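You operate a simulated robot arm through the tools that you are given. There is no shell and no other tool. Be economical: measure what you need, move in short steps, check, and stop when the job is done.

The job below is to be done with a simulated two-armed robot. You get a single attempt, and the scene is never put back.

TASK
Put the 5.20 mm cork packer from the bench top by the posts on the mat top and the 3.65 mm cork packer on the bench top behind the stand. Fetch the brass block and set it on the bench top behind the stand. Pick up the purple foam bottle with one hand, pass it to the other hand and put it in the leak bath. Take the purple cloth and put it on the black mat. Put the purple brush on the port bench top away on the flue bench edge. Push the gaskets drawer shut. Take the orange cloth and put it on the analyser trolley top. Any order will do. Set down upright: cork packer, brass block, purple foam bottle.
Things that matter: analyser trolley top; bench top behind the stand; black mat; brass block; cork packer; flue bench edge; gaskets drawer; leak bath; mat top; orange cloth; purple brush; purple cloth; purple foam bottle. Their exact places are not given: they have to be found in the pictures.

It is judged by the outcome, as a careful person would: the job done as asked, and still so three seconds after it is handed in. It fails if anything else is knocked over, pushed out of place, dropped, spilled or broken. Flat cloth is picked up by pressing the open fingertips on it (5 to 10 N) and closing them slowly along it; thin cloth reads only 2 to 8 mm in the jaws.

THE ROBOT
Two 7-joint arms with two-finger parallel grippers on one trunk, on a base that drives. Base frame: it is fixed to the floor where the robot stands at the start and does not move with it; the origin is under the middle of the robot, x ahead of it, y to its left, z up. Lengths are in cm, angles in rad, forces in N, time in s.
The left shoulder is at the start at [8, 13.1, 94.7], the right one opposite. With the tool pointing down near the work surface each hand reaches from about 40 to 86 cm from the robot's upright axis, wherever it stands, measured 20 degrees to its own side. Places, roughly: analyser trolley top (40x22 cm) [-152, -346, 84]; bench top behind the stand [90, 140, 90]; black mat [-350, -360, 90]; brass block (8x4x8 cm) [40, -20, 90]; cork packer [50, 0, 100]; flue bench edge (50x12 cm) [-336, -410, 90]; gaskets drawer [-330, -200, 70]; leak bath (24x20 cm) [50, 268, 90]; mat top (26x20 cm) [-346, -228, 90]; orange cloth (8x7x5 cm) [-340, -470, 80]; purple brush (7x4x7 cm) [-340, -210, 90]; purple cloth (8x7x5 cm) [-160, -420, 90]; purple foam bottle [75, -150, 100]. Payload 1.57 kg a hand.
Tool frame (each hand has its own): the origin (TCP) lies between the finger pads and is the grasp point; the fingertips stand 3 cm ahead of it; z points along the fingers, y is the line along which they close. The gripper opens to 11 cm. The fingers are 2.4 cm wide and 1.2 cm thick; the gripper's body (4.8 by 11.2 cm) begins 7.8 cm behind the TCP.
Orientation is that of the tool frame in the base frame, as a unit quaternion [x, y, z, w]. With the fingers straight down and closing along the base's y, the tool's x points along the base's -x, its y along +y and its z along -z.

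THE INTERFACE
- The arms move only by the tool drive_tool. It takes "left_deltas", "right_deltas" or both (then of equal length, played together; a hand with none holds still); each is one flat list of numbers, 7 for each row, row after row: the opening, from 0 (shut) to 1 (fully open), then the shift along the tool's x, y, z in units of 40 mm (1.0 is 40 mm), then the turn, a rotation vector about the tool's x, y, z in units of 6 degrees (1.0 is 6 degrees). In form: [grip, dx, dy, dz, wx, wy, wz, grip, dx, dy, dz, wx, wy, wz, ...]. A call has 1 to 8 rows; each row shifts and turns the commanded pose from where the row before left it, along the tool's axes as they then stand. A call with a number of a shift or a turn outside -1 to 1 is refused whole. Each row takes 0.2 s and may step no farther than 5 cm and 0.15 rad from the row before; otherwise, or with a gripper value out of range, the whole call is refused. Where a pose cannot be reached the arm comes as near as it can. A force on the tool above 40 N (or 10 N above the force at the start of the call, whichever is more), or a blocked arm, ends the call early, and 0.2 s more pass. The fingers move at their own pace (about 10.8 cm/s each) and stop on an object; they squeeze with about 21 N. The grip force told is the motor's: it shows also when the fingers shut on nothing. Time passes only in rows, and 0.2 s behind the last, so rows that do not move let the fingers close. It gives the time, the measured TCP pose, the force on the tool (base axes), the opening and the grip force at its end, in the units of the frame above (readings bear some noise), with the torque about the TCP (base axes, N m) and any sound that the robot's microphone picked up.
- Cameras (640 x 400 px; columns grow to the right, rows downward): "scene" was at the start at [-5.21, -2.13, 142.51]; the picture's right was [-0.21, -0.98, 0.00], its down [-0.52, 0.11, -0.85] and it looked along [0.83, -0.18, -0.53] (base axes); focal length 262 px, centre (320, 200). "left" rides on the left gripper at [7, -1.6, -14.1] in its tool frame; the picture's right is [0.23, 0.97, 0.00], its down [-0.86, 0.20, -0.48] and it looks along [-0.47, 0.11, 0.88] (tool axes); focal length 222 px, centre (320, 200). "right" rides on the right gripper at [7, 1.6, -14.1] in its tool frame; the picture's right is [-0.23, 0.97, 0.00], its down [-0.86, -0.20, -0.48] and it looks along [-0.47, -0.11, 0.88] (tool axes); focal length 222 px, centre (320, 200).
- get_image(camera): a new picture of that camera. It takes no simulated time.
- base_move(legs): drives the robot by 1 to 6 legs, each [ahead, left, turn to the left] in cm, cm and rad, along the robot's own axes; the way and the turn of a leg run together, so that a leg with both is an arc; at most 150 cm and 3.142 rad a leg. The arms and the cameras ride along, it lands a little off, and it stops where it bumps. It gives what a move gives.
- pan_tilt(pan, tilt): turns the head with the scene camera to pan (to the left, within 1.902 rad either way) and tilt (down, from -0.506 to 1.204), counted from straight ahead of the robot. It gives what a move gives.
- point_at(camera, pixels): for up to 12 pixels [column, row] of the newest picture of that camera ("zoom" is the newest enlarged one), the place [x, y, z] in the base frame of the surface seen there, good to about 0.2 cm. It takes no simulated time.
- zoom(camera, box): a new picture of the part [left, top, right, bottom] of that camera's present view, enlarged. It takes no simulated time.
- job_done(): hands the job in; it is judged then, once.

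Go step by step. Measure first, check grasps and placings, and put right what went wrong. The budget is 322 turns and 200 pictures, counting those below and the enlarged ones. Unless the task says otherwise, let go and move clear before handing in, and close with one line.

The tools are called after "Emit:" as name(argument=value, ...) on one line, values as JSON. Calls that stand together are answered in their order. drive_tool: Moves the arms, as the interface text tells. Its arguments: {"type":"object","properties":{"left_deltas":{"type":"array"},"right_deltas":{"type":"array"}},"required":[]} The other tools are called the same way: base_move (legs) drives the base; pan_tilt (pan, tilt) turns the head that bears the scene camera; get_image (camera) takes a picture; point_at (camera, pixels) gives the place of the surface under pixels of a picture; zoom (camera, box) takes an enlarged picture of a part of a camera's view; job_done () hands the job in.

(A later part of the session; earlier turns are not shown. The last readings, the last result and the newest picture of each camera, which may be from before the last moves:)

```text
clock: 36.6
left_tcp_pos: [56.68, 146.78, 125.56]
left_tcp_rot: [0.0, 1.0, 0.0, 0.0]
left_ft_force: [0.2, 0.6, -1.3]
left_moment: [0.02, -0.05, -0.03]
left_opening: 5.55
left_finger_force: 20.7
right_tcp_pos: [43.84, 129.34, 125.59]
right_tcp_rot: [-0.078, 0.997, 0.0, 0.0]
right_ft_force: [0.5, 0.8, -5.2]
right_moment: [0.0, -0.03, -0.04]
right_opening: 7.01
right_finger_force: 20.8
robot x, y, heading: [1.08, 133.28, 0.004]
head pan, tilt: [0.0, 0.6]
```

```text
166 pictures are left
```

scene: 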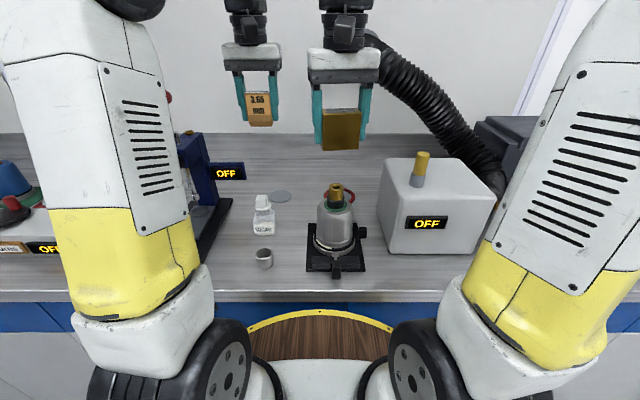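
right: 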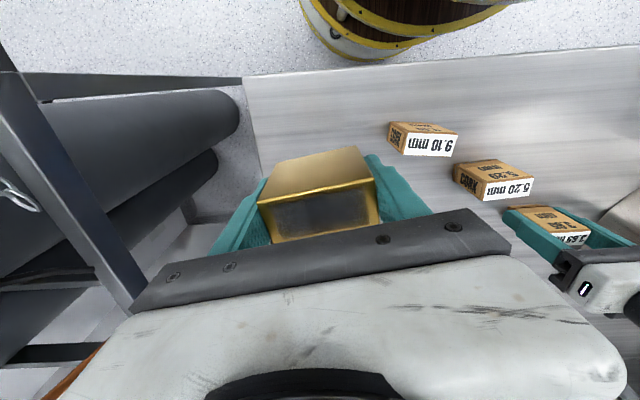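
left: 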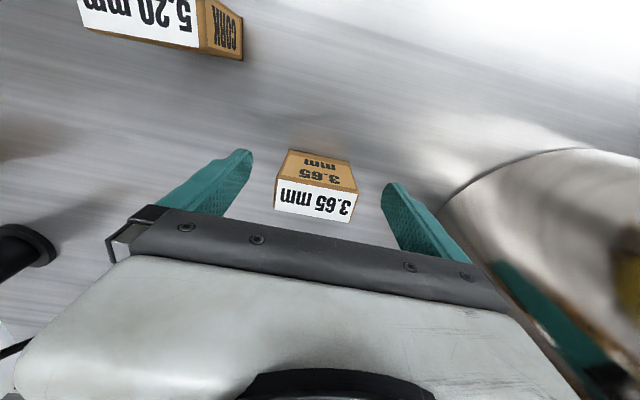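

Emit:
point_at(camera="scene", pixels=[[280, 196], [280, 189], [262, 215], [330, 180], [352, 165], [300, 150], [230, 170], [350, 200], [375, 50], [440, 105]])

Emit:
drive_tool(left_deltas=[0.2, -1, 0.1, 0, 0, 0, 0, 0.2, -1, 0.1, 0, 0, 0, 0, 0.2, -1, 0.1, 0, 0, 0, 0, 0.2, -1, 0.1, 0, 0, 0, 0, 0.2, -1, 0, 0, 0, 0, 0, 0.2, -0.4, 0, 0, 0, 0, 0, 0.2, 0, 0, 0, 0, 0, 0])

Emit:
get_image(camera="left")

```text
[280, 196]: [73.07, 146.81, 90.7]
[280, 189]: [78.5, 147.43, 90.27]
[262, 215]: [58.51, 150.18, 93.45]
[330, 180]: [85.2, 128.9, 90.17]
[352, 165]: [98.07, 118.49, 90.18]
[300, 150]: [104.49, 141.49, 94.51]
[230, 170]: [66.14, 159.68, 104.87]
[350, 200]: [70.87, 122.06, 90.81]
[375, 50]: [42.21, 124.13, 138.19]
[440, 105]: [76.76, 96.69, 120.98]
```

```text
clock: 38.2
left_tcp_pos: [71.33, 148.07, 125.69]
left_tcp_rot: [-0.001, 1.0, 0.0, 0.001]
left_ft_force: [0.4, 0.6, -0.3]
left_moment: [-0.03, -0.03, -0.02]
left_opening: 5.56
left_finger_force: 20.7
left hand out of reach, approached as far as the arm can: row 4, 5, 6
right_tcp_pos: [43.77, 129.35, 125.66]
right_tcp_rot: [-0.079, 0.997, -0.001, 0.0]
right_ft_force: [0.4, 0.6, -5.8]
right_moment: [-0.03, 0.06, 0.0]
right_opening: 6.98
right_finger_force: 21.1
robot x, y, heading: [0.93, 133.01, -0.001]
head pan, tilt: [0.0, 0.6]
```

```text
165 pictures are left
```

left: 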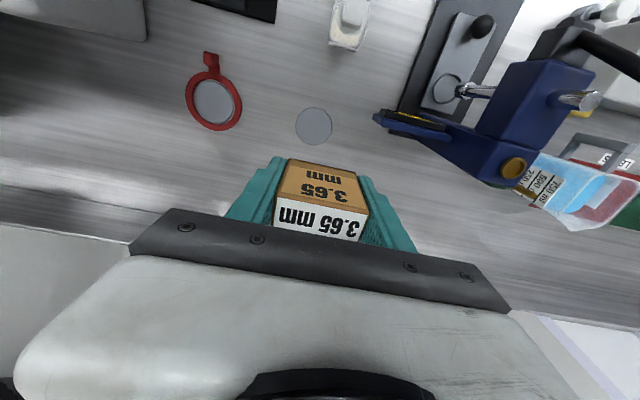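

Two small flat discs lie on the bench (pixels (313,126),(212,105)); measure these and free space.

Emit:
point_at(camera="left", pixels=[[313, 126], [313, 144], [313, 108], [212, 105], [205, 55], [200, 128], [238, 120], [350, 30], [420, 130], [230, 150], [150, 150], [400, 200]])

```text
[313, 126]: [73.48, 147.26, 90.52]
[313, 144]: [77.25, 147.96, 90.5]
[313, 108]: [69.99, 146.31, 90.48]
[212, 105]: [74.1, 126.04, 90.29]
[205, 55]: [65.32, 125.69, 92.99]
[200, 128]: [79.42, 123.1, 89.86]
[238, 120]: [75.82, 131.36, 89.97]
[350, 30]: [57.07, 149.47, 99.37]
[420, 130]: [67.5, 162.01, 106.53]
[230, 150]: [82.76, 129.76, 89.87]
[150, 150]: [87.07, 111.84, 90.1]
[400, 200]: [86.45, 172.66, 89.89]
```

Free beyond x≥80. Nudge the base 3 cm closer, then lower to gain reach.

Emit:
base_move(legs=[[3, 0, 0]])

Emit:
drive_tool(left_deltas=[0.2, 0, 0, 0.7, 0, 0, 0, 0.2, 0, 0, 0.7, 0, 0, 0, 0.2, -0.6, 0, 0.7, 0, 0, 0, 0.2, -0.6, 0, 0.7, 0, 0, 0, 0.2, 0, 0, 0, 0, 0, 0])

```text
clock: 39.0
left_tcp_pos: [74.42, 148.01, 125.74]
left_tcp_rot: [-0.001, 1.0, 0.0, 0.002]
left_ft_force: [0.2, 0.2, -1.3]
left_moment: [0.01, -0.02, -0.02]
left_opening: 5.55
left_finger_force: 20.9
right_tcp_pos: [46.72, 129.49, 125.69]
right_tcp_rot: [-0.079, 0.997, 0.0, 0.0]
right_ft_force: [-0.2, 0.6, -6.0]
right_moment: [-0.02, -0.05, -0.03]
right_opening: 6.98
right_finger_force: 20.6
robot x, y, heading: [3.97, 133.25, -0.001]
head pan, tilt: [0.0, 0.6]
```

```text
clock: 40.2
left_tcp_pos: [79.35, 148.01, 114.79]
left_tcp_rot: [-0.001, 1.0, 0.0, 0.001]
left_ft_force: [0.9, 0.7, -0.6]
left_moment: [0.02, 0.01, -0.01]
left_opening: 5.55
left_finger_force: 20.6
right_tcp_pos: [46.72, 129.38, 125.53]
right_tcp_rot: [-0.078, 0.997, 0.0, -0.002]
right_ft_force: [0.6, -0.3, -6.1]
right_moment: [-0.03, 0.02, -0.03]
right_opening: 6.98
right_finger_force: 20.9
robot x, y, heading: [3.93, 133.54, -0.0]
head pan, tilt: [0.0, 0.6]
```

Emit:
drive_tool(left_deltas=[0.2, -0.3, 0, 1, 0, 0, 0, 0.2, -0.3, 0, 1, 0, 0, 0, 0.2, -0.3, 0, 1, 0, 0, 0, 0.2, 0, 0, 1, 0, 0, 0, 0.2, 0, 0, 0.6, 0, 0, 0, 0.2, 0, 0, 0, 0, 0, 0])

Emit:
get_image(camera="left")

Emit:
get_image(camera="scene")

```text
clock: 41.6
left_tcp_pos: [83.06, 148.17, 96.1]
left_tcp_rot: [0.001, 1.0, 0.0, 0.001]
left_ft_force: [-0.5, 0.4, -0.9]
left_moment: [0.01, 0.01, -0.01]
left_opening: 5.56
left_finger_force: 21.4
right_tcp_pos: [46.76, 129.37, 125.62]
right_tcp_rot: [-0.078, 0.997, 0.0, 0.0]
right_ft_force: [0.4, 0.7, -5.7]
right_moment: [0.03, 0.0, 0.0]
right_opening: 6.98
right_finger_force: 20.5
robot x, y, heading: [4.07, 132.92, -0.002]
head pan, tilt: [0.0, 0.6]
```

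```text
164 pictures are left
```

left: 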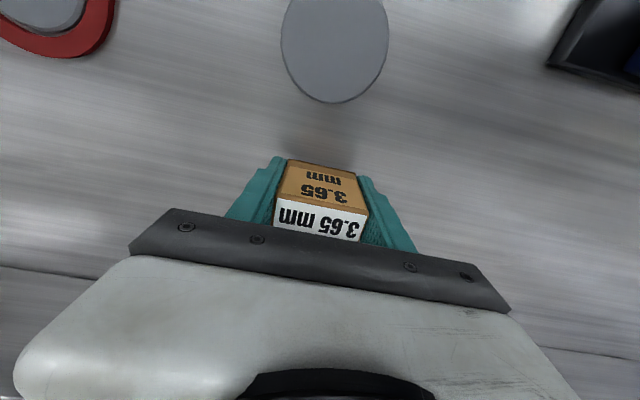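

```text
163 pictures are left
```

scene: 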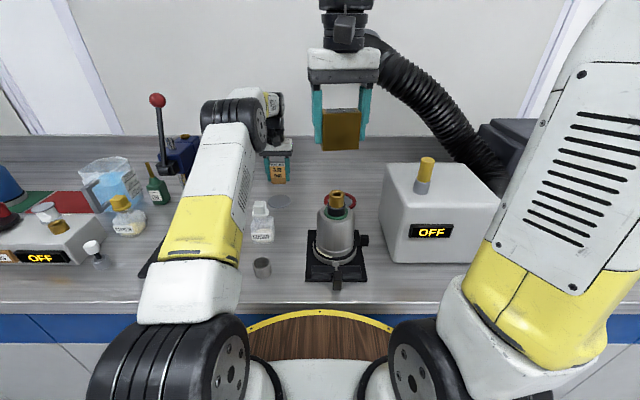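

Clear of the disc. Set down and release.

Emit:
drive_tool(left_deltas=[0.2, 0, 0, 0.25, 0, 0, 0, 0.2, 0, 0, 0.2, 0, 0, 0, 0.2, 0, 0, 0.05, 0, 0, 0, 0.2, 0, 0, 0, 0, 0, 0])

```text
clock: 42.6
left_tcp_pos: [82.94, 148.19, 94.27]
left_tcp_rot: [0.0, 1.0, 0.0, 0.002]
left_ft_force: [1.0, 0.6, 1.8]
left_moment: [0.0, -0.03, 0.05]
left_opening: 5.57
left_finger_force: 21.6
right_tcp_pos: [46.76, 129.28, 125.55]
right_tcp_rot: [-0.079, 0.997, 0.0, 0.0]
right_ft_force: [-0.2, -0.1, -6.3]
right_moment: [0.01, -0.01, -0.02]
right_opening: 7.02
right_finger_force: 20.6
robot x, y, heading: [3.99, 133.19, 0.003]
head pan, tilt: [0.0, 0.6]
```

Slight upward force: it touches. Open, then lift away.

Emit:
drive_tool(left_deltas=[0.6, 0, 0, 0, 0, 0, 0, 0.7, 0, 0, 0, 0, 0, 0, 0.7, 0, 0, -0.3, 0, 0, 0, 0.7, 0, 0, -0.8, 0, 0, 0, 0.7, 0, 0, -1, 0, 0, 0, 0.7, 0.3, 0, -1, 0, 0, 0, 0.7, 0.6, 0, -0.6, 0, 0, 0, 0.7, 1, 0, -0.6, 0, 0, 0])

Emit:
get_image(camera="left")

```text
clock: 44.4
left_tcp_pos: [75.05, 147.88, 111.19]
left_tcp_rot: [0.0, 1.0, 0.0, 0.001]
left_ft_force: [-0.1, 0.0, -0.9]
left_moment: [0.06, 0.06, -0.01]
left_opening: 7.67
left_finger_force: 0.1
right_tcp_pos: [46.85, 129.28, 125.59]
right_tcp_rot: [-0.079, 0.997, 0.0, -0.001]
right_ft_force: [1.4, 0.4, -6.1]
right_moment: [0.01, 0.03, 0.02]
right_opening: 6.96
right_finger_force: 20.9
robot x, y, heading: [3.92, 132.93, -0.006]
head pan, tilt: [0.0, 0.6]
```

```text
162 pictures are left
```

left: 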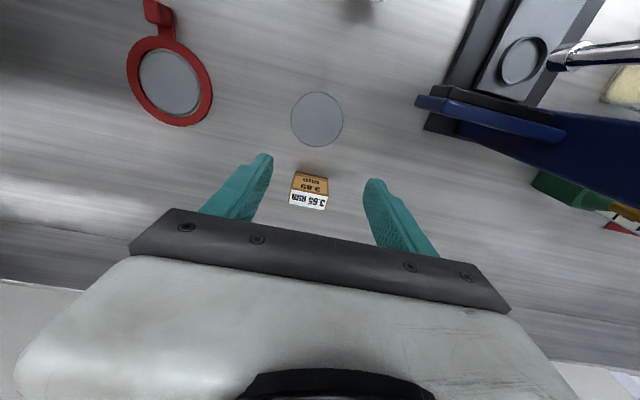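

Packer stands upright. Retract left and bring the right hand forward with the brass.

Emit:
drive_tool(left_deltas=[0.7, 0.8, 0.2, -0.8, 0, 0, 0, 0.7, 1, 0.3, -0.6, 0, 0, 0, 0.7, 1, 0.3, -0.6, 0, 0, 0, 0.7, 1, 0.3, -0.6, 0, 0, 0, 0.7, 1, 0.3, -0.4, 0, 0, 0, 0.7, 1, 0.3, -0.4, 0, 0, 0, 0.7, 0, 0, 0, 0, 0, 0])

Emit:
drive_tool(right_deltas=[0.3, -0.13, 0.82, 0, 0, 0, 0, 0.3, -0.13, 0.82, 0, 0, 0, 0, 0.3, -0.95, -0.15, 0, 0, 0, 0, 0.3, -0.95, -0.15, 0, 0, 0, 0, 0.3, -0.95, -0.15, 0, 0, 0, 0, 0.3, -0.95, -0.15, 0, 0, 0, 0, 0.3, -0.95, -0.15, 0, 0, 0, 0, 0.3, 0, 0, 0, 0, 0, 0])

Emit:
get_image(camera="scene")

```text
clock: 46.0
left_tcp_pos: [52.09, 155.1, 124.88]
left_tcp_rot: [0.0, 1.0, -0.001, 0.001]
left_ft_force: [0.2, -0.5, 0.0]
left_moment: [0.0, -0.01, 0.01]
left_opening: 7.71
left_finger_force: 0.1
right_tcp_pos: [46.72, 129.34, 125.55]
right_tcp_rot: [-0.078, 0.997, 0.0, 0.0]
right_ft_force: [1.2, 0.0, -5.7]
right_moment: [0.05, -0.01, 0.01]
right_opening: 7.0
right_finger_force: 20.7
robot x, y, heading: [4.2, 133.21, 0.001]
head pan, tilt: [0.0, 0.6]
```

```text
clock: 47.8
left_tcp_pos: [52.18, 155.05, 124.87]
left_tcp_rot: [0.001, 1.0, 0.0, 0.0]
left_ft_force: [-0.1, -0.7, 0.1]
left_moment: [0.01, 0.01, 0.04]
left_opening: 7.71
left_finger_force: 0.2
right_tcp_pos: [66.06, 136.28, 125.49]
right_tcp_rot: [-0.078, 0.997, 0.0, -0.001]
right_ft_force: [-0.1, -0.6, -6.0]
right_moment: [0.01, -0.02, -0.02]
right_opening: 7.0
right_finger_force: 21.2
robot x, y, heading: [3.99, 132.98, -0.001]
head pan, tilt: [0.0, 0.6]
```

```text
161 pictures are left
```

scene: 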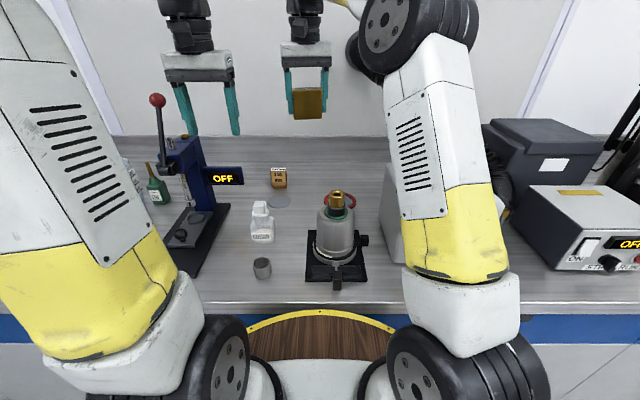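

Check the right upper arm/elbow against the white box and hose.

Emit:
point_at(camera="scene", pixels=[[390, 40], [370, 70], [400, 100], [430, 150], [400, 200], [445, 240], [357, 60], [350, 10], [395, 230]])

Emit:
get_image(camera="right")

Emit:
get_image(camera="left")

```text
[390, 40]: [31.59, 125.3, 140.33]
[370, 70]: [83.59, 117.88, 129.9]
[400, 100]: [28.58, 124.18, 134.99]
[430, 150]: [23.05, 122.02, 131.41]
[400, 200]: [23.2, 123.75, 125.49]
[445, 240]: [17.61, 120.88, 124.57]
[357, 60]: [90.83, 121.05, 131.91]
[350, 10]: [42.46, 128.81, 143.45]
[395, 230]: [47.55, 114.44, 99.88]
```

```text
160 pictures are left
```

right: 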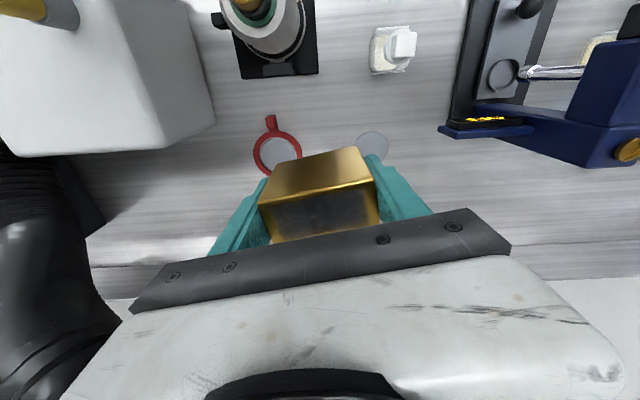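

```text
159 pictures are left
```

left: 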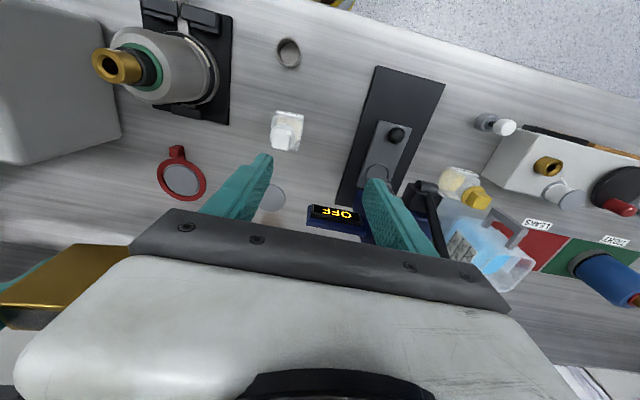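

Elbow stays around z≈137 over the box, so clearance is fine. Advance and lower the brass.

Emit:
drive_tool(right_deltas=[0.3, -0.3, 0, 0.9, 0, 0, 0, 0.3, -0.6, -0.05, 0.9, 0, 0, 0, 0.3, -0.93, -0.12, 0.5, 0, 0, 0, 0.3, -0.93, -0.12, 0.6, 0, 0, 0, 0.3, -0.93, -0.12, 0.7, 0, 0, 0, 0.3, 0, 0, 1, 0, 0, 0, 0.3, 0, 0, 1, 0, 0, 0, 0.3, 0, 0, 0, 0, 0, 0])

Emit:
get_image(camera="right")

Emit:
get_image(camera="scene")

```text
clock: 49.6
left_tcp_pos: [52.18, 155.09, 125.03]
left_tcp_rot: [0.001, 1.0, 0.0, 0.0]
left_ft_force: [-0.9, 0.0, 0.7]
left_moment: [0.0, 0.0, -0.01]
left_opening: 7.67
left_finger_force: 0.0
right_tcp_pos: [79.45, 136.21, 102.49]
right_tcp_rot: [-0.079, 0.997, 0.0, -0.001]
right_ft_force: [0.3, 0.8, -5.4]
right_moment: [0.01, -0.01, -0.03]
right_opening: 7.02
right_finger_force: 20.9
right hand out of reach, approached as far as the arm can: row 5
robot x, y, heading: [3.89, 133.08, -0.0]
head pan, tilt: [0.0, 0.6]
```

```text
158 pictures are left
```

right: 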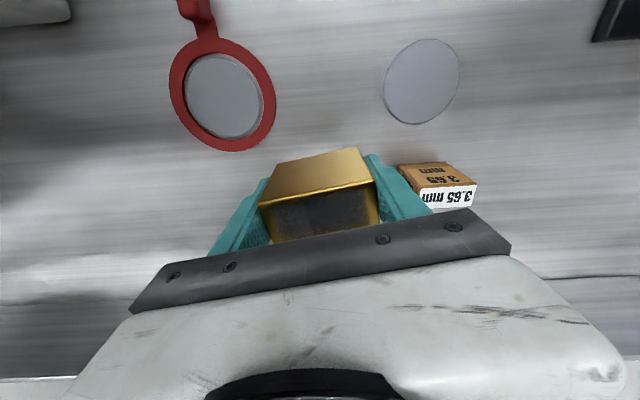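

```text
157 pictures are left
```

scene: 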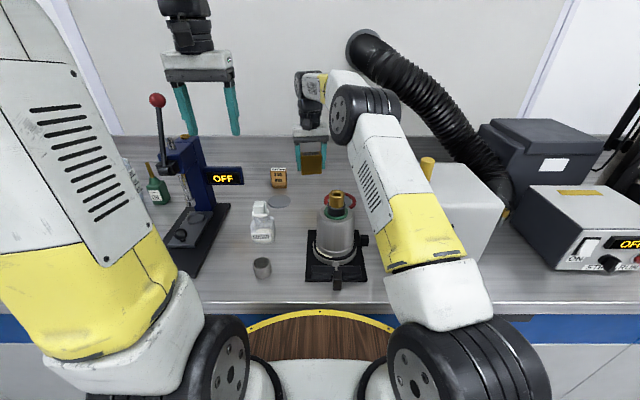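

Emit:
point_at(camera="scene", pixels=[[368, 112], [385, 165], [350, 120], [336, 192], [428, 158], [400, 210]])

Emit:
drive_tool(right_deltas=[0.3, -0.2, 0, 0.5, 0, 0, 0, 0.3, -0.2, 0, 0.6, 0, 0, 0, 0.3, 0, 0, 0.5, 0, 0, 0, 0.3, 0, 0, 0.3, 0, 0, 0, 0.3, 0, 0, 0, 0, 0, 0])

```text
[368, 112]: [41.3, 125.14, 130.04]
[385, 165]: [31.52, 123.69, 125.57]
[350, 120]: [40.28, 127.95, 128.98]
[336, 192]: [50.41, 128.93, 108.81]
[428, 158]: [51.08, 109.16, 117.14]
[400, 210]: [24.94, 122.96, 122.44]
```

```text
clock: 50.8
left_tcp_pos: [52.28, 155.02, 125.04]
left_tcp_rot: [0.0, 1.0, -0.001, 0.0]
left_ft_force: [0.4, 0.1, 0.7]
left_moment: [-0.05, 0.01, 0.02]
left_opening: 7.68
left_finger_force: 0.0
right_tcp_pos: [81.13, 136.44, 95.01]
right_tcp_rot: [-0.079, 0.997, -0.001, -0.002]
right_ft_force: [0.3, -1.2, -5.1]
right_moment: [-0.01, 0.02, 0.01]
right_opening: 7.01
right_finger_force: 20.7
robot x, y, heading: [3.99, 133.46, 0.008]
head pan, tilt: [0.0, 0.6]
```

Emit:
drive_tool(right_deltas=[0.3, 0, 0, 0.12, 0, 0, 0, 0.3, 0, 0, 0.08, 0, 0, 0, 0.3, 0, 0, 0.04, 0, 0, 0, 0.3, 0, 0, 0, 0, 0, 0])

```text
clock: 51.8
left_tcp_pos: [52.25, 154.98, 124.85]
left_tcp_rot: [0.0, 1.0, 0.0, 0.0]
left_ft_force: [0.0, -0.1, 0.5]
left_moment: [0.0, 0.0, 0.01]
left_opening: 7.72
left_finger_force: 0.0
right_tcp_pos: [81.15, 136.45, 94.16]
right_tcp_rot: [-0.078, 0.997, 0.0, -0.001]
right_ft_force: [0.2, 0.0, -6.2]
right_moment: [-0.01, -0.01, -0.01]
right_opening: 7.0
right_finger_force: 21.0
robot x, y, heading: [4.0, 133.34, -0.002]
head pan, tilt: [0.0, 0.6]
```

Emit:
drive_tool(right_deltas=[0.3, 0, 0, 0.04, 0, 0, 0, 0.3, 0, 0, 0.04, 0, 0, 0, 0.3, 0, 0, 0, 0, 0, 0])

```text
clock: 52.6
left_tcp_pos: [52.07, 155.16, 124.95]
left_tcp_rot: [-0.001, 1.0, 0.0, 0.003]
left_ft_force: [0.9, -0.2, 0.4]
left_moment: [0.02, 0.01, 0.02]
left_opening: 7.71
left_finger_force: 0.0
right_tcp_pos: [81.04, 136.49, 93.92]
right_tcp_rot: [-0.079, 0.997, 0.0, 0.001]
right_ft_force: [-0.1, 1.1, 13.6]
right_moment: [-0.32, 0.1, -0.01]
right_opening: 7.03
right_finger_force: 21.0
robot x, y, heading: [4.03, 133.17, -0.006]
head pan, tilt: [0.0, 0.6]
```

Touching now (force +13.6). Release and lift away.

Emit:
drive_tool(right_deltas=[0.7, 0, 0, 0, 0, 0, 0, 0.78, 0, 0, 0, 0, 0, 0, 0.78, 0, 0, -0.2, 0, 0, 0, 0.78, 0, 0, -0.6, 0, 0, 0, 0.78, 0, 0, -1, 0, 0, 0, 0.78, 0.3, 0, -1, 0, 0, 0, 0.78, 0.6, 0.1, -0.8, 0, 0, 0, 0.78, 0.9, 0.15, -0.6, 0, 0, 0])

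Emit:
get_image(camera="right")

```text
clock: 54.4
left_tcp_pos: [52.17, 155.04, 124.91]
left_tcp_rot: [0.0, 1.0, 0.0, 0.0]
left_ft_force: [1.3, -0.3, -0.3]
left_moment: [-0.01, 0.08, -0.01]
left_opening: 7.71
left_finger_force: 0.1
right_tcp_pos: [74.01, 136.22, 110.36]
right_tcp_rot: [-0.077, 0.997, 0.0, -0.001]
right_ft_force: [0.4, -0.4, -0.4]
right_moment: [0.03, 0.02, -0.01]
right_opening: 8.61
right_finger_force: 0.1
robot x, y, heading: [4.26, 132.58, -0.002]
head pan, tilt: [0.0, 0.6]
```

```text
156 pictures are left
```

right: 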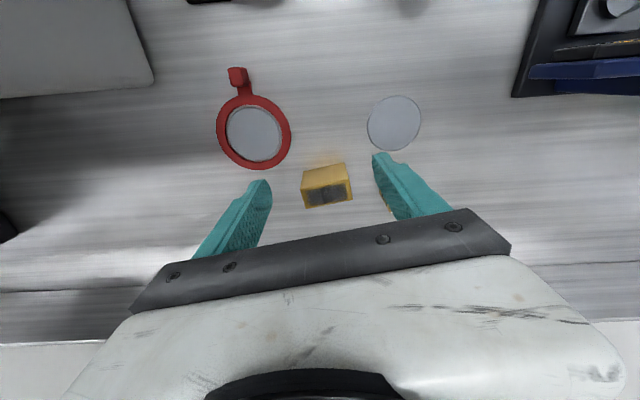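

Brass stands upright. Retract the right hand, straighten yaw, and back off.

Emit:
drive_tool(right_deltas=[0.78, 0.9, 0.15, -0.8, 0, 0, 0, 0.78, 1, 0, -0.7, 0, 0, 0, 0.78, 1, 0, -0.7, 0, 0, 0, 0.78, 1, 0, -0.7, 0, 0, 0, 0.78, 1, 0, -0.4, 0, 0, 0, 0.78, 1, -0.3, 0, 0, 0, 0, 0.9, 0.5, -0.7, 0, 0, 0, 0.75, 0.9, 0, -0.7, 0, 0, 0, 0.75], left_deltas=[0.9, 0.2, 0, 0, 0, 0, 0, 0.9, 0.2, 0, 0, 0, 0, 0, 0.9, 0.2, 0, 0, 0, 0, 0, 0.9, 0.2, 0, 0, 0, 0, 0, 0.9, 0.2, 0, 0, 0, 0, 0, 0.9, 0, 0, 0, 0, 0, 0, 0.9, 0, 0, 0, 0, 0, 0, 0.9, 0, 0, 0, 0, 0, 0])

Emit:
base_move(legs=[[-42, 0, 0], [0, -130, 0]])

Emit:
pan_tilt(pan=-0.7, tilt=0.4)

Emit:
get_image(camera="scene")

```text
clock: 56.2
left_tcp_pos: [48.02, 154.96, 124.83]
left_tcp_rot: [0.0, 1.0, 0.0, 0.001]
left_ft_force: [-0.1, 0.8, 0.3]
left_moment: [-0.01, -0.01, 0.02]
left_opening: 9.92
left_finger_force: 0.2
right_tcp_pos: [49.0, 126.15, 123.77]
right_tcp_rot: [0.0, 1.0, 0.0, 0.0]
right_ft_force: [0.7, 0.3, -0.4]
right_moment: [0.02, 0.0, 0.02]
right_opening: 9.9
right_finger_force: 0.2
robot x, y, heading: [3.96, 133.44, 0.002]
head pan, tilt: [0.0, 0.6]
```

```text
clock: 64.9
left_tcp_pos: [6.0, 27.35, 124.83]
left_tcp_rot: [-0.003, 1.0, 0.0, 0.002]
left_ft_force: [0.5, -0.4, -0.4]
left_moment: [-0.01, -0.01, 0.04]
left_opening: 9.93
left_finger_force: 0.1
right_tcp_pos: [7.38, -1.5, 123.78]
right_tcp_rot: [-0.003, 1.0, 0.0, 0.0]
right_ft_force: [-0.4, -0.7, -0.9]
right_moment: [-0.01, 0.0, 0.0]
right_opening: 9.88
right_finger_force: 0.1
robot x, y, heading: [-38.27, 5.15, 0.007]
head pan, tilt: [0.0, 0.6]
```

```text
clock: 65.9
left_tcp_pos: [5.92, 27.34, 124.88]
left_tcp_rot: [-0.005, 1.0, 0.0, 0.002]
left_ft_force: [-0.2, 0.1, 0.5]
left_moment: [0.03, -0.01, -0.03]
left_opening: 9.9
left_finger_force: 0.1
right_tcp_pos: [7.49, -1.38, 123.84]
right_tcp_rot: [-0.004, 1.0, 0.0, 0.0]
right_ft_force: [0.7, 0.8, 0.8]
right_moment: [-0.02, -0.01, -0.05]
right_opening: 9.92
right_finger_force: 0.1
robot x, y, heading: [-37.67, 5.32, 0.004]
head pan, tilt: [-0.7, 0.4]
```

```text
155 pictures are left
```

scene: 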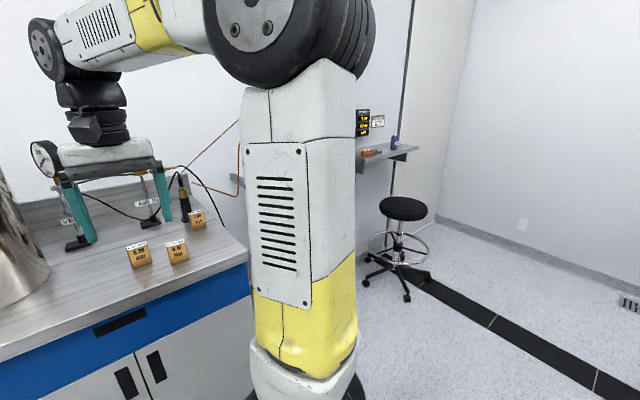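

Drive right 115 cm and look at the shelf.

Emit:
base_move(legs=[[0, -115, 0]])

Emit:
pan_tilt(pan=-0.3, tilt=0.4)

Emit:
get_image(camera="scene")

```text
clock: 71.9
left_tcp_pos: [7.19, -88.83, 124.85]
left_tcp_rot: [-0.008, 1.0, 0.0, 0.002]
left_ft_force: [-0.4, 0.3, 0.2]
left_moment: [-0.01, 0.0, -0.03]
left_opening: 9.89
left_finger_force: 0.0
right_tcp_pos: [8.58, -117.68, 123.75]
right_tcp_rot: [-0.007, 1.0, -0.001, 0.0]
right_ft_force: [-0.3, 0.0, -0.9]
right_moment: [-0.01, -0.01, -0.01]
right_opening: 9.86
right_finger_force: 0.0
robot x, y, heading: [-36.48, -111.15, 0.013]
head pan, tilt: [-0.7, 0.4]
```

```text
clock: 72.7
left_tcp_pos: [7.28, -88.83, 124.77]
left_tcp_rot: [-0.007, 1.0, 0.0, 0.002]
left_ft_force: [0.3, -0.7, 0.3]
left_moment: [0.04, 0.0, 0.0]
left_opening: 9.87
left_finger_force: 0.1
right_tcp_pos: [8.78, -117.81, 123.65]
right_tcp_rot: [-0.008, 1.0, -0.001, 0.0]
right_ft_force: [-0.1, 0.1, -0.4]
right_moment: [-0.03, 0.0, 0.02]
right_opening: 9.91
right_finger_force: 0.1
robot x, y, heading: [-36.3, -111.62, 0.016]
head pan, tilt: [-0.3, 0.4]
```

```text
154 pictures are left
```

scene: 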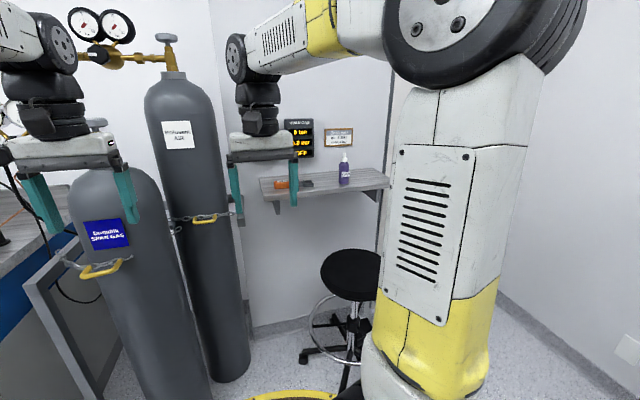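

Emit:
zoom(camera="scene", box=[220, 110, 420, 240])

Emit:
point_at(camera="scene", pixels=[[344, 178], [345, 156], [344, 186], [262, 190], [388, 186], [370, 172], [290, 186], [335, 255], [340, 290], [330, 350], [200, 180], [240, 370]])

```text
3.08 times, centred on (320, 175) of scene
```

zoom: 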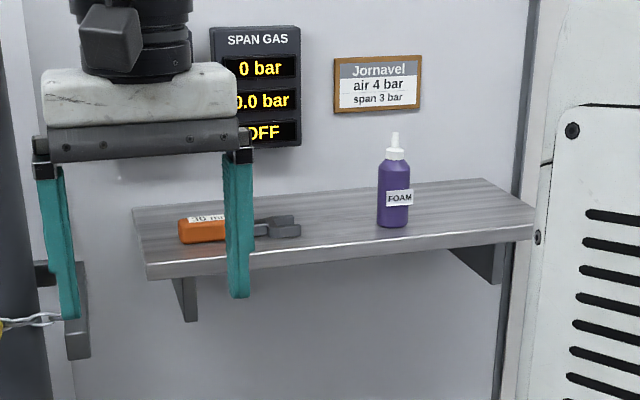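

```text
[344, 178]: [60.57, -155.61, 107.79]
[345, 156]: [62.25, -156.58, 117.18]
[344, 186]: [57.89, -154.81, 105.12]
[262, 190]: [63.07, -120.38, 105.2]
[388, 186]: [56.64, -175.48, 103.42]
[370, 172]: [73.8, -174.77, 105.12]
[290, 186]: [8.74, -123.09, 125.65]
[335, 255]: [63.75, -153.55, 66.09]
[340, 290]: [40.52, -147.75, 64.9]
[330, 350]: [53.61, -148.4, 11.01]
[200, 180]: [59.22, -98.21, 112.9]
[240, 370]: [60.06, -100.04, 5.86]
```

Bottle on the shelf: base z≈105. Measure it in detail.

Emit:
point_at(camera="zoom", pixels=[[395, 136], [395, 150], [394, 163], [379, 200], [408, 212], [385, 222], [393, 228], [299, 232], [260, 225], [480, 240], [360, 250], [430, 195]])

Emit:
pan_tilt(pan=-0.4, tilt=0.9)

Emit:
get_image(camera="scene")

```text
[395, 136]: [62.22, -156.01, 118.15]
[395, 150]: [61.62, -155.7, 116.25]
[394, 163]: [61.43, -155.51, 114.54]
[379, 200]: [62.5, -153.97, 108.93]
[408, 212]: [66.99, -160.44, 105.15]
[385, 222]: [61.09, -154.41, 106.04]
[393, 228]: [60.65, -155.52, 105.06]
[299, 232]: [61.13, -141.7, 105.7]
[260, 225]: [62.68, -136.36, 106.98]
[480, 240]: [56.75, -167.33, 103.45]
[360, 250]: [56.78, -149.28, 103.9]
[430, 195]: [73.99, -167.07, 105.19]
```

```text
clock: 73.7
left_tcp_pos: [7.24, -88.85, 124.82]
left_tcp_rot: [-0.008, 1.0, -0.001, 0.002]
left_ft_force: [-1.3, -0.4, 0.1]
left_moment: [0.01, 0.05, -0.02]
left_opening: 9.88
left_finger_force: 0.1
right_tcp_pos: [8.84, -117.77, 123.81]
right_tcp_rot: [-0.007, 1.0, 0.0, 0.0]
right_ft_force: [0.1, -0.2, -0.7]
right_moment: [0.01, 0.02, 0.02]
right_opening: 9.88
right_finger_force: 0.0
robot x, y, heading: [-36.6, -111.36, 0.015]
head pan, tilt: [-0.4, 0.901]
```

```text
152 pictures are left
```

scene: 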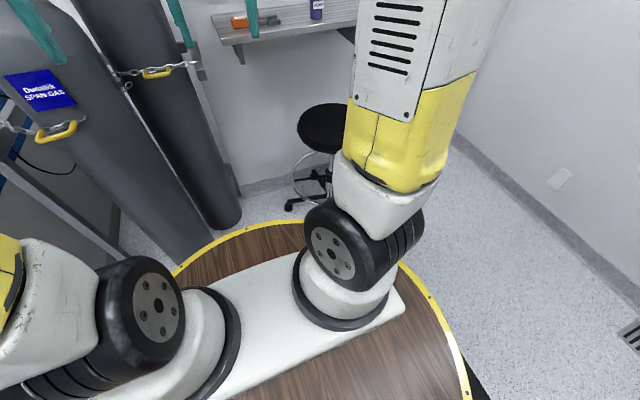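

Bottle centre ≈(62.5,-156.2), base 105.1, body top 114.5, cap top 118.2. I'll grasp it low with the right tool horizontal (pointing forward), leaving the top for the left hand. Reorient the right hand now.

Emit:
drive_tool(right_deltas=[1, -1, -0.5, 0, 0, 0, 0, 1, -1, -0.5, 0, 0, 0, 0, 1, -1, -0.5, 0, 0, -0.5, 0, 1, 0, 0, 0, 0, -1, 0, 1, 0, 0, 0, 0, -1, 0, 1, 0, 0, 0, 0, -1, 0, 1, 0, 0, 0, 0, -1, 0, 1, 0, 0, 0, 0, -1, 0])

Emit:
drive_tool(right_deltas=[1, 0, 0, 0, 0, -1, 0, 1, 0, 0, 0, 0, -1, 0, 1, 0, 0, 0, 0, -1, 0, 1, 0, 0, 0, 0, -1, 0, 1, 0, 0, 0, 0, -1, 0, 1, 0, 0, 0, 0, -1, 0, 1, 0, 0, 0, 0, -1, 0, 1, 0, 0, 0, 0, -1, 0])

Emit:
pan_tilt(pan=-0.3, tilt=0.4)

Emit:
get_image(camera="scene")

```text
clock: 75.5
left_tcp_pos: [7.29, -88.88, 124.83]
left_tcp_rot: [-0.008, 1.0, 0.001, 0.002]
left_ft_force: [0.5, -0.9, 0.1]
left_moment: [-0.02, 0.02, -0.02]
left_opening: 9.9
left_finger_force: 0.1
right_tcp_pos: [20.88, -123.46, 123.83]
right_tcp_rot: [-0.007, 0.958, 0.001, 0.286]
right_ft_force: [-0.5, 0.2, 0.5]
right_moment: [0.03, -0.01, 0.0]
right_opening: 11.0
right_finger_force: 0.1
robot x, y, heading: [-36.27, -111.64, 0.019]
head pan, tilt: [-0.4, 0.901]
```

```text
clock: 77.3
left_tcp_pos: [7.15, -88.84, 124.81]
left_tcp_rot: [-0.008, 1.0, 0.0, 0.002]
left_ft_force: [0.5, 0.0, -1.0]
left_moment: [-0.01, -0.01, 0.0]
left_opening: 9.91
left_finger_force: 0.0
right_tcp_pos: [21.0, -124.16, 123.63]
right_tcp_rot: [-0.003, 0.781, -0.005, 0.624]
right_ft_force: [0.7, -0.1, 0.1]
right_moment: [-0.01, 0.0, -0.01]
right_opening: 11.01
right_finger_force: 0.0
right hand out of reach, approached as far as the arm can: row 6
robot x, y, heading: [-36.46, -111.2, 0.018]
head pan, tilt: [-0.4, 0.901]
```

```text
clock: 78.2
left_tcp_pos: [7.4, -88.86, 124.86]
left_tcp_rot: [-0.008, 1.0, -0.001, 0.002]
left_ft_force: [-0.1, 1.1, -0.4]
left_moment: [-0.03, 0.01, -0.03]
left_opening: 9.89
left_finger_force: 0.2
right_tcp_pos: [20.91, -124.14, 123.59]
right_tcp_rot: [-0.001, 0.782, -0.007, 0.623]
right_ft_force: [-0.7, -0.4, 0.0]
right_moment: [-0.01, 0.0, 0.04]
right_opening: 11.0
right_finger_force: 0.1
robot x, y, heading: [-36.53, -111.55, 0.014]
head pan, tilt: [-0.3, 0.4]
```

```text
151 pictures are left
```

scene: 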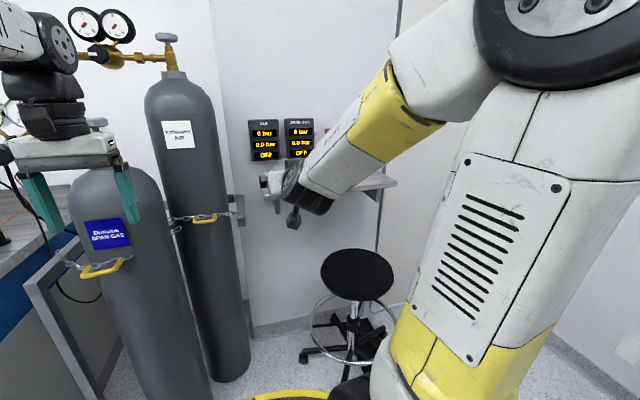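

Emit:
drive_tool(right_deltas=[1, -0.22, 0, 0.95, 0, 0, 0, 1, -0.22, 0, 0.95, 0, 0, 0, 1, -0.22, 0, 0.95, 0, 0, 0, 1, 0, 0, 0, 0, -1, 0, 1, 0, 0, 0, 0, -1, 0])

```text
clock: 79.4
left_tcp_pos: [7.17, -88.74, 124.94]
left_tcp_rot: [-0.008, 1.0, 0.0, 0.001]
left_ft_force: [-0.5, 1.8, 1.0]
left_moment: [-0.19, -0.1, 0.03]
left_opening: 9.9
left_finger_force: 0.1
right_tcp_pos: [32.6, -123.48, 123.8]
right_tcp_rot: [-0.007, 0.71, -0.004, 0.704]
right_ft_force: [-0.2, -8.0, 0.4]
right_moment: [-0.04, 0.05, 0.77]
right_opening: 10.99
right_finger_force: 0.0
robot x, y, heading: [-36.46, -111.63, 0.014]
head pan, tilt: [-0.3, 0.4]
```

Horizontal now, but an 8 N side force shows on the right hand. Look.

Emit:
get_image(camera="scene")

Emit:
get_image(camera="right")

Emit:
get_image(camera="left")

```text
150 pictures are left
```

scene: 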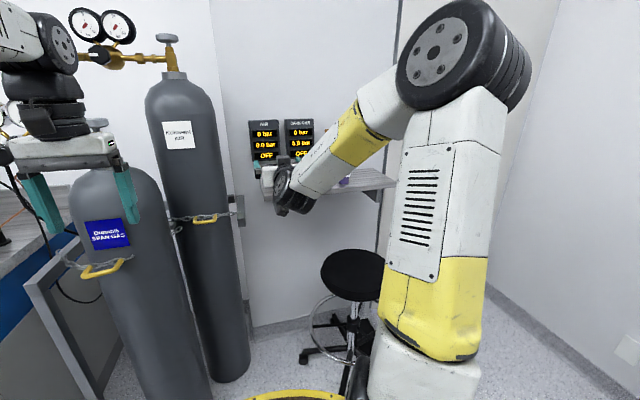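

```text
149 pictures are left
```

right: 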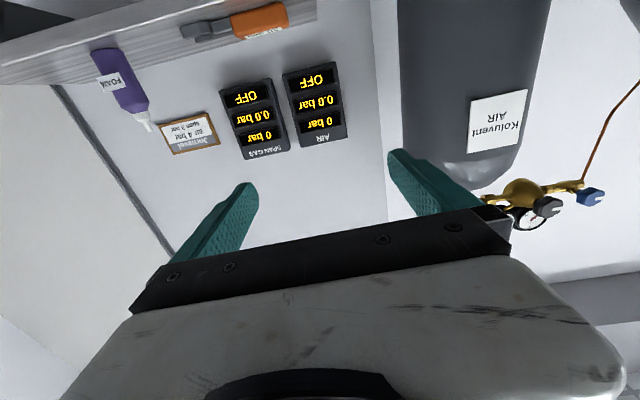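

```text
148 pictures are left
```

left: 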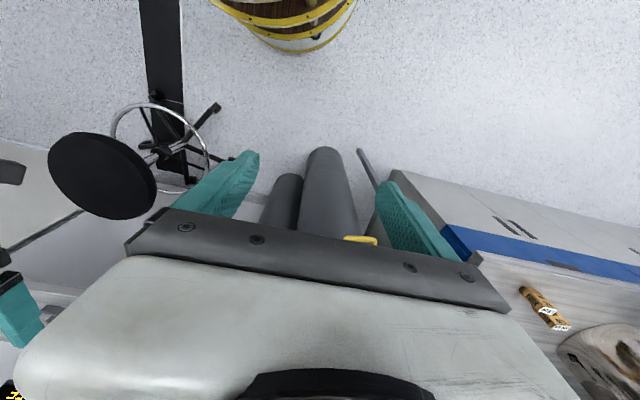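

No contact visible (likely a transient). Move the base so the hand is in line with the bottle.

Emit:
base_move(legs=[[10, -32.5, -0.015]])

Emit:
drive_tool(right_deltas=[1, 0.8, 0, 0, 0, 0, 0, 1, 0.8, 0, 0, 0, 0, 0, 1, 0.8, 0, 0, 0, 0, 0, 1, 0.8, 0, 0, 0, 0, 0, 1, 0.5, 0, 0, 0, 0, 0, 1, 0, 0, 0, 0, 0, 0])

Emit:
get_image(camera="right")

Emit:
get_image(camera="scene")

```text
clock: 81.7
left_tcp_pos: [18.15, -122.47, 124.82]
left_tcp_rot: [0.0, 1.0, 0.0, 0.003]
left_ft_force: [-0.2, -0.9, -0.4]
left_moment: [0.02, 0.01, -0.01]
left_opening: 9.88
left_finger_force: 0.2
right_tcp_pos: [42.94, -158.17, 123.7]
right_tcp_rot: [0.003, 0.712, -0.012, 0.702]
right_ft_force: [0.2, 0.4, -0.9]
right_moment: [0.02, -0.01, 0.0]
right_opening: 10.98
right_finger_force: 0.0
robot x, y, heading: [-26.11, -144.29, 0.002]
head pan, tilt: [-0.3, 0.4]
```

```text
clock: 83.0
left_tcp_pos: [18.1, -122.37, 124.77]
left_tcp_rot: [0.0, 1.0, 0.0, 0.001]
left_ft_force: [-0.5, -1.0, 0.3]
left_moment: [-0.01, -0.03, -0.01]
left_opening: 9.91
left_finger_force: 0.0
right_tcp_pos: [42.71, -158.03, 118.02]
right_tcp_rot: [0.003, 0.713, -0.012, 0.701]
right_ft_force: [-0.1, -0.1, -0.3]
right_moment: [-0.02, 0.0, 0.01]
right_opening: 10.99
right_finger_force: 0.0
right hand out of reach, approached as far as the arm can: row 2, 3, 4, 5
robot x, y, heading: [-25.66, -144.26, 0.001]
head pan, tilt: [-0.3, 0.4]
```

```text
147 pictures are left
```

right: 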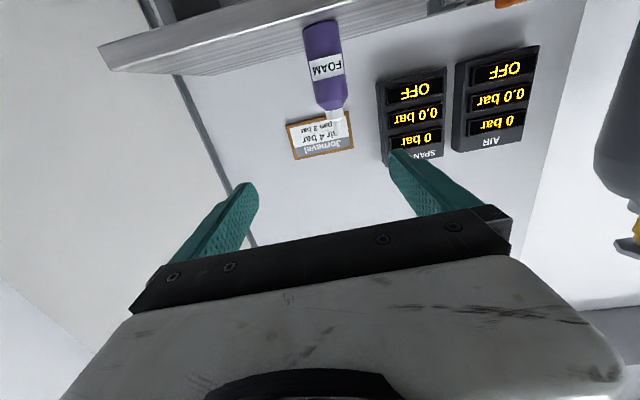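

```text
146 pictures are left
```

scene: 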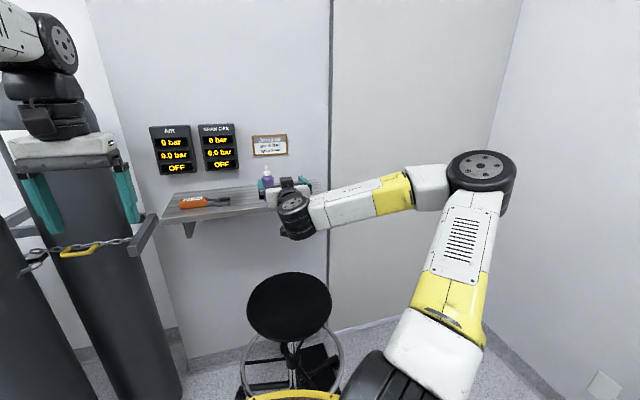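

Joint limit at this reach; extend the hand farther from the body and then lower.

Emit:
drive_tool(right_deltas=[1, 0, 0, 0.9, 0, 0, 0, 1, 0.3, 0, 0.9, 0, 0, 0, 1, 0.7, 0, 0, 0, 0, 0, 1, 0.7, 0, 0, 0, 0, 0, 1, 0.7, 0, 0, 0, 0, 0, 1, 0, 0, 0, 0, 0, 0])

```text
clock: 84.5
left_tcp_pos: [18.11, -122.5, 124.79]
left_tcp_rot: [0.0, 1.0, 0.0, 0.001]
left_ft_force: [0.4, 0.8, -0.2]
left_moment: [0.01, 0.01, -0.02]
left_opening: 9.86
left_finger_force: 0.1
right_tcp_pos: [43.74, -158.5, 118.17]
right_tcp_rot: [0.005, 0.713, -0.013, 0.701]
right_ft_force: [-0.7, 0.0, -0.2]
right_moment: [0.02, -0.03, -0.03]
right_opening: 11.0
right_finger_force: 0.1
right hand out of reach, approached as far as the arm can: row 1, 2, 3, 4, 5
robot x, y, heading: [-25.82, -144.3, 0.001]
head pan, tilt: [-0.3, 0.4]
```

The wrist limit traps the fully horizontal pose. I'll use a 60° pitch instead (pointing forward and 30° down).

Emit:
drive_tool(right_deltas=[1, 0, 0, -0.5, 0, 1, 0, 1, 0, 0, -0.5, 0, 1, 0, 1, 0, 0, 0, 0, 1, 0, 1, 0, 0, 0, 0, 1, 0, 1, 0, 0, 0, 0, 1, 0, 1, 0, 0, 0, 0, 0, 0])

Emit:
get_image(camera="scene")

```text
clock: 85.8
left_tcp_pos: [18.16, -122.59, 124.76]
left_tcp_rot: [0.0, 1.0, 0.001, 0.002]
left_ft_force: [0.3, 0.1, -0.7]
left_moment: [0.02, -0.03, -0.01]
left_opening: 9.9
left_finger_force: 0.0
right_tcp_pos: [39.6, -158.12, 118.5]
right_tcp_rot: [0.006, 0.87, -0.01, 0.493]
right_ft_force: [0.1, 0.0, 0.4]
right_moment: [0.01, 0.02, -0.02]
right_opening: 10.99
right_finger_force: 0.1
robot x, y, heading: [-26.04, -144.61, -0.0]
head pan, tilt: [-0.3, 0.4]
```

```text
145 pictures are left
```

scene: 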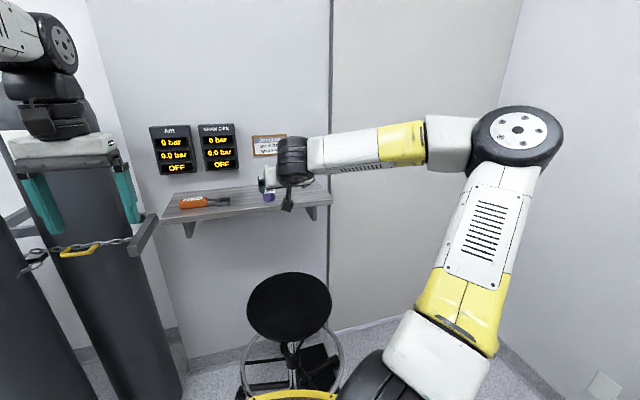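

Emit:
drive_tool(right_deltas=[1, 0.48, 0.16, 0.81, 0, 0, 0, 1, 0.48, 0.16, 0.81, 0, 0, 0, 1, 0.48, 0.16, 0.81, 0, 0, 0, 1, 0, 0, 0, 0, 0, 0])

Emit:
get_image(camera="right")

```text
clock: 86.8
left_tcp_pos: [18.07, -122.43, 124.96]
left_tcp_rot: [0.0, 1.0, 0.002, 0.002]
left_ft_force: [-0.7, -0.8, 0.1]
left_moment: [-0.03, 0.03, 0.03]
left_opening: 9.9
left_finger_force: 0.1
right_tcp_pos: [45.06, -156.27, 108.42]
right_tcp_rot: [0.006, 0.869, -0.01, 0.494]
right_ft_force: [0.2, 0.7, 0.4]
right_moment: [-0.03, 0.0, 0.01]
right_opening: 11.0
right_finger_force: 0.0
robot x, y, heading: [-25.31, -144.73, -0.001]
head pan, tilt: [-0.3, 0.4]
```

```text
144 pictures are left
```

right: 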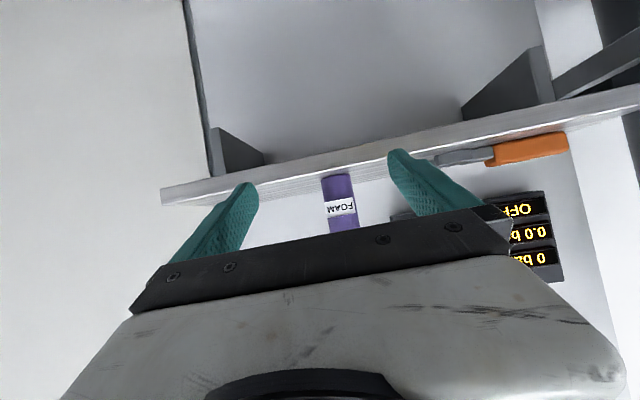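

Emit:
point_at(camera="right", pixels=[[337, 180], [326, 195], [353, 195], [340, 222]])

Emit:
drive_tool(right_deltas=[1, -0.4, 0, 0.67, 0, 0, 0, 1, -0.4, 0, 0.67, 0, 0, 0, 1, -0.4, 0, 0.67, 0, 0, 0, 1, 0, 0, 0, 0, 0, 0])

Emit:
get_image(camera="right")

```text
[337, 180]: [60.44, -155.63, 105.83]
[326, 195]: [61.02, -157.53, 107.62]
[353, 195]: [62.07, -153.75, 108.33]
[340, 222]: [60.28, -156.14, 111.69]
```

```text
clock: 87.8
left_tcp_pos: [18.04, -122.4, 124.89]
left_tcp_rot: [0.0, 1.0, 0.0, 0.001]
left_ft_force: [0.0, -0.3, 0.1]
left_moment: [0.02, -0.03, 0.03]
left_opening: 9.89
left_finger_force: 0.1
right_tcp_pos: [54.58, -156.59, 108.53]
right_tcp_rot: [0.006, 0.869, -0.01, 0.494]
right_ft_force: [0.2, 0.4, 0.0]
right_moment: [0.0, -0.01, -0.01]
right_opening: 10.96
right_finger_force: 0.1
robot x, y, heading: [-26.04, -144.55, 0.001]
head pan, tilt: [-0.3, 0.4]
```

```text
143 pictures are left
```

right: 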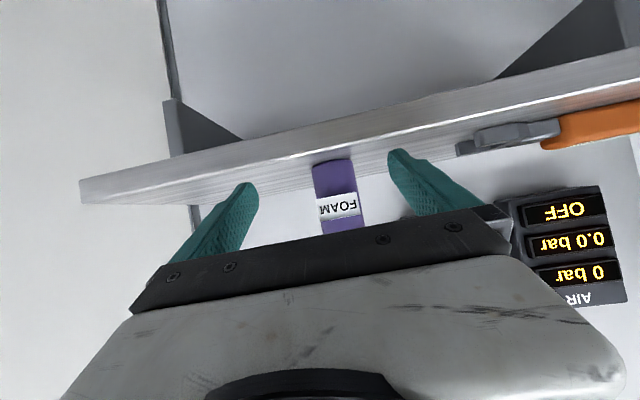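

Emit:
drive_tool(right_deltas=[1, -0.33, 0.06, 0.55, 0, 0, 0, 1, -0.33, 0.06, 0.55, 0, 0, 0, 1, -0.33, 0.06, 0.55, 0, 0, 0, 1, 0, 0, 0, 0, 0, 0, 0.15, 0, 0, 0, 0, 0, 0, 0.15, 0, 0, 0, 0, 0, 0, 0.15, 0, 0, 0, 0, 0, 0, 0.15, 0, 0, 0, 0, 0, 0])

Emit:
get_image(camera="right")

```text
clock: 89.7
left_tcp_pos: [18.17, -122.42, 124.82]
left_tcp_rot: [0.0, 1.0, 0.0, 0.002]
left_ft_force: [-0.5, 0.5, -0.8]
left_moment: [0.01, -0.04, -0.01]
left_opening: 9.9
left_finger_force: 0.1
right_tcp_pos: [61.93, -155.9, 108.34]
right_tcp_rot: [0.006, 0.869, -0.01, 0.494]
right_ft_force: [0.5, 0.6, 0.8]
right_moment: [0.06, -0.07, -0.05]
right_opening: 4.48
right_finger_force: 21.5
robot x, y, heading: [-25.57, -144.46, -0.001]
head pan, tilt: [-0.3, 0.4]
```

```text
142 pictures are left
```

right: 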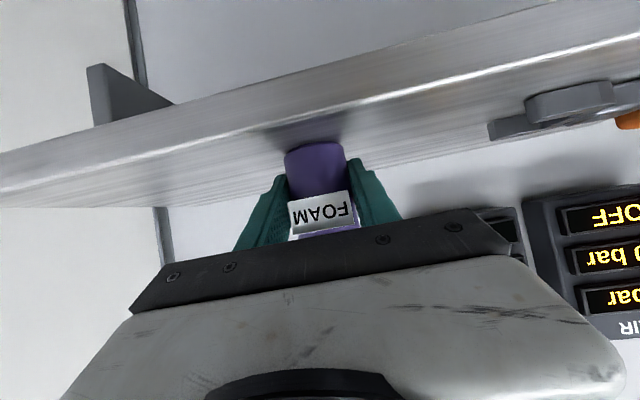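

Bottle held (4.48 cm). Lift 8 cm and back the base off.

Emit:
drive_tool(right_deltas=[0.15, -0.4, 0, -0.25, 0, 0, 0, 0.15, -0.857, 0, -0.515, 0, 0, 0, 0.15, -0.6, 0, -0.36, 0, 0, 0, 0.15, 0, 0, 0, 0, 0, 0])

Emit:
base_move(legs=[[-25, 20, 0]])

Emit:
pan_tilt(pan=0.0, tilt=0.4)

Emit:
get_image(camera="scene")

```text
clock: 90.7
left_tcp_pos: [18.13, -122.36, 124.84]
left_tcp_rot: [0.0, 1.0, 0.001, 0.002]
left_ft_force: [0.4, -0.8, -0.9]
left_moment: [-0.01, -0.02, -0.02]
left_opening: 9.88
left_finger_force: 0.0
right_tcp_pos: [61.93, -155.85, 117.39]
right_tcp_rot: [0.006, 0.869, -0.01, 0.494]
right_ft_force: [0.1, -0.1, -1.8]
right_moment: [0.03, 0.01, 0.01]
right_opening: 4.49
right_finger_force: 20.9
robot x, y, heading: [-25.68, -144.52, 0.003]
head pan, tilt: [-0.3, 0.4]
```

```text
clock: 92.8
left_tcp_pos: [-6.9, -101.98, 124.8]
left_tcp_rot: [-0.001, 1.0, 0.0, 0.002]
left_ft_force: [0.3, -0.5, 0.2]
left_moment: [0.0, 0.02, 0.0]
left_opening: 9.89
left_finger_force: 0.1
right_tcp_pos: [36.98, -135.33, 117.32]
right_tcp_rot: [0.006, 0.87, -0.011, 0.493]
right_ft_force: [0.3, -0.8, -1.9]
right_moment: [-0.01, -0.01, -0.04]
right_opening: 4.51
right_finger_force: 20.9
robot x, y, heading: [-51.07, -123.78, -0.007]
head pan, tilt: [-0.3, 0.4]
```

```text
clock: 93.6
left_tcp_pos: [-6.92, -102.11, 124.85]
left_tcp_rot: [-0.001, 1.0, 0.0, 0.001]
left_ft_force: [0.3, -0.9, 0.3]
left_moment: [-0.01, 0.0, 0.0]
left_opening: 9.88
left_finger_force: 0.1
right_tcp_pos: [36.92, -135.48, 117.34]
right_tcp_rot: [0.006, 0.869, -0.011, 0.494]
right_ft_force: [-0.9, -0.7, -1.5]
right_moment: [-0.01, 0.01, -0.02]
right_opening: 4.51
right_finger_force: 20.9
robot x, y, heading: [-50.72, -123.94, 0.003]
head pan, tilt: [0.0, 0.4]
```

```text
141 pictures are left
```

scene: 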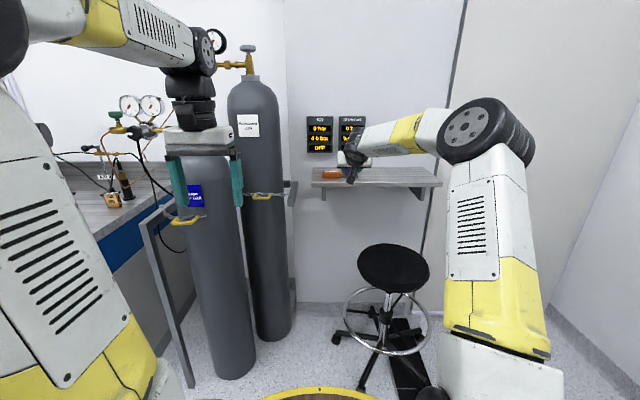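

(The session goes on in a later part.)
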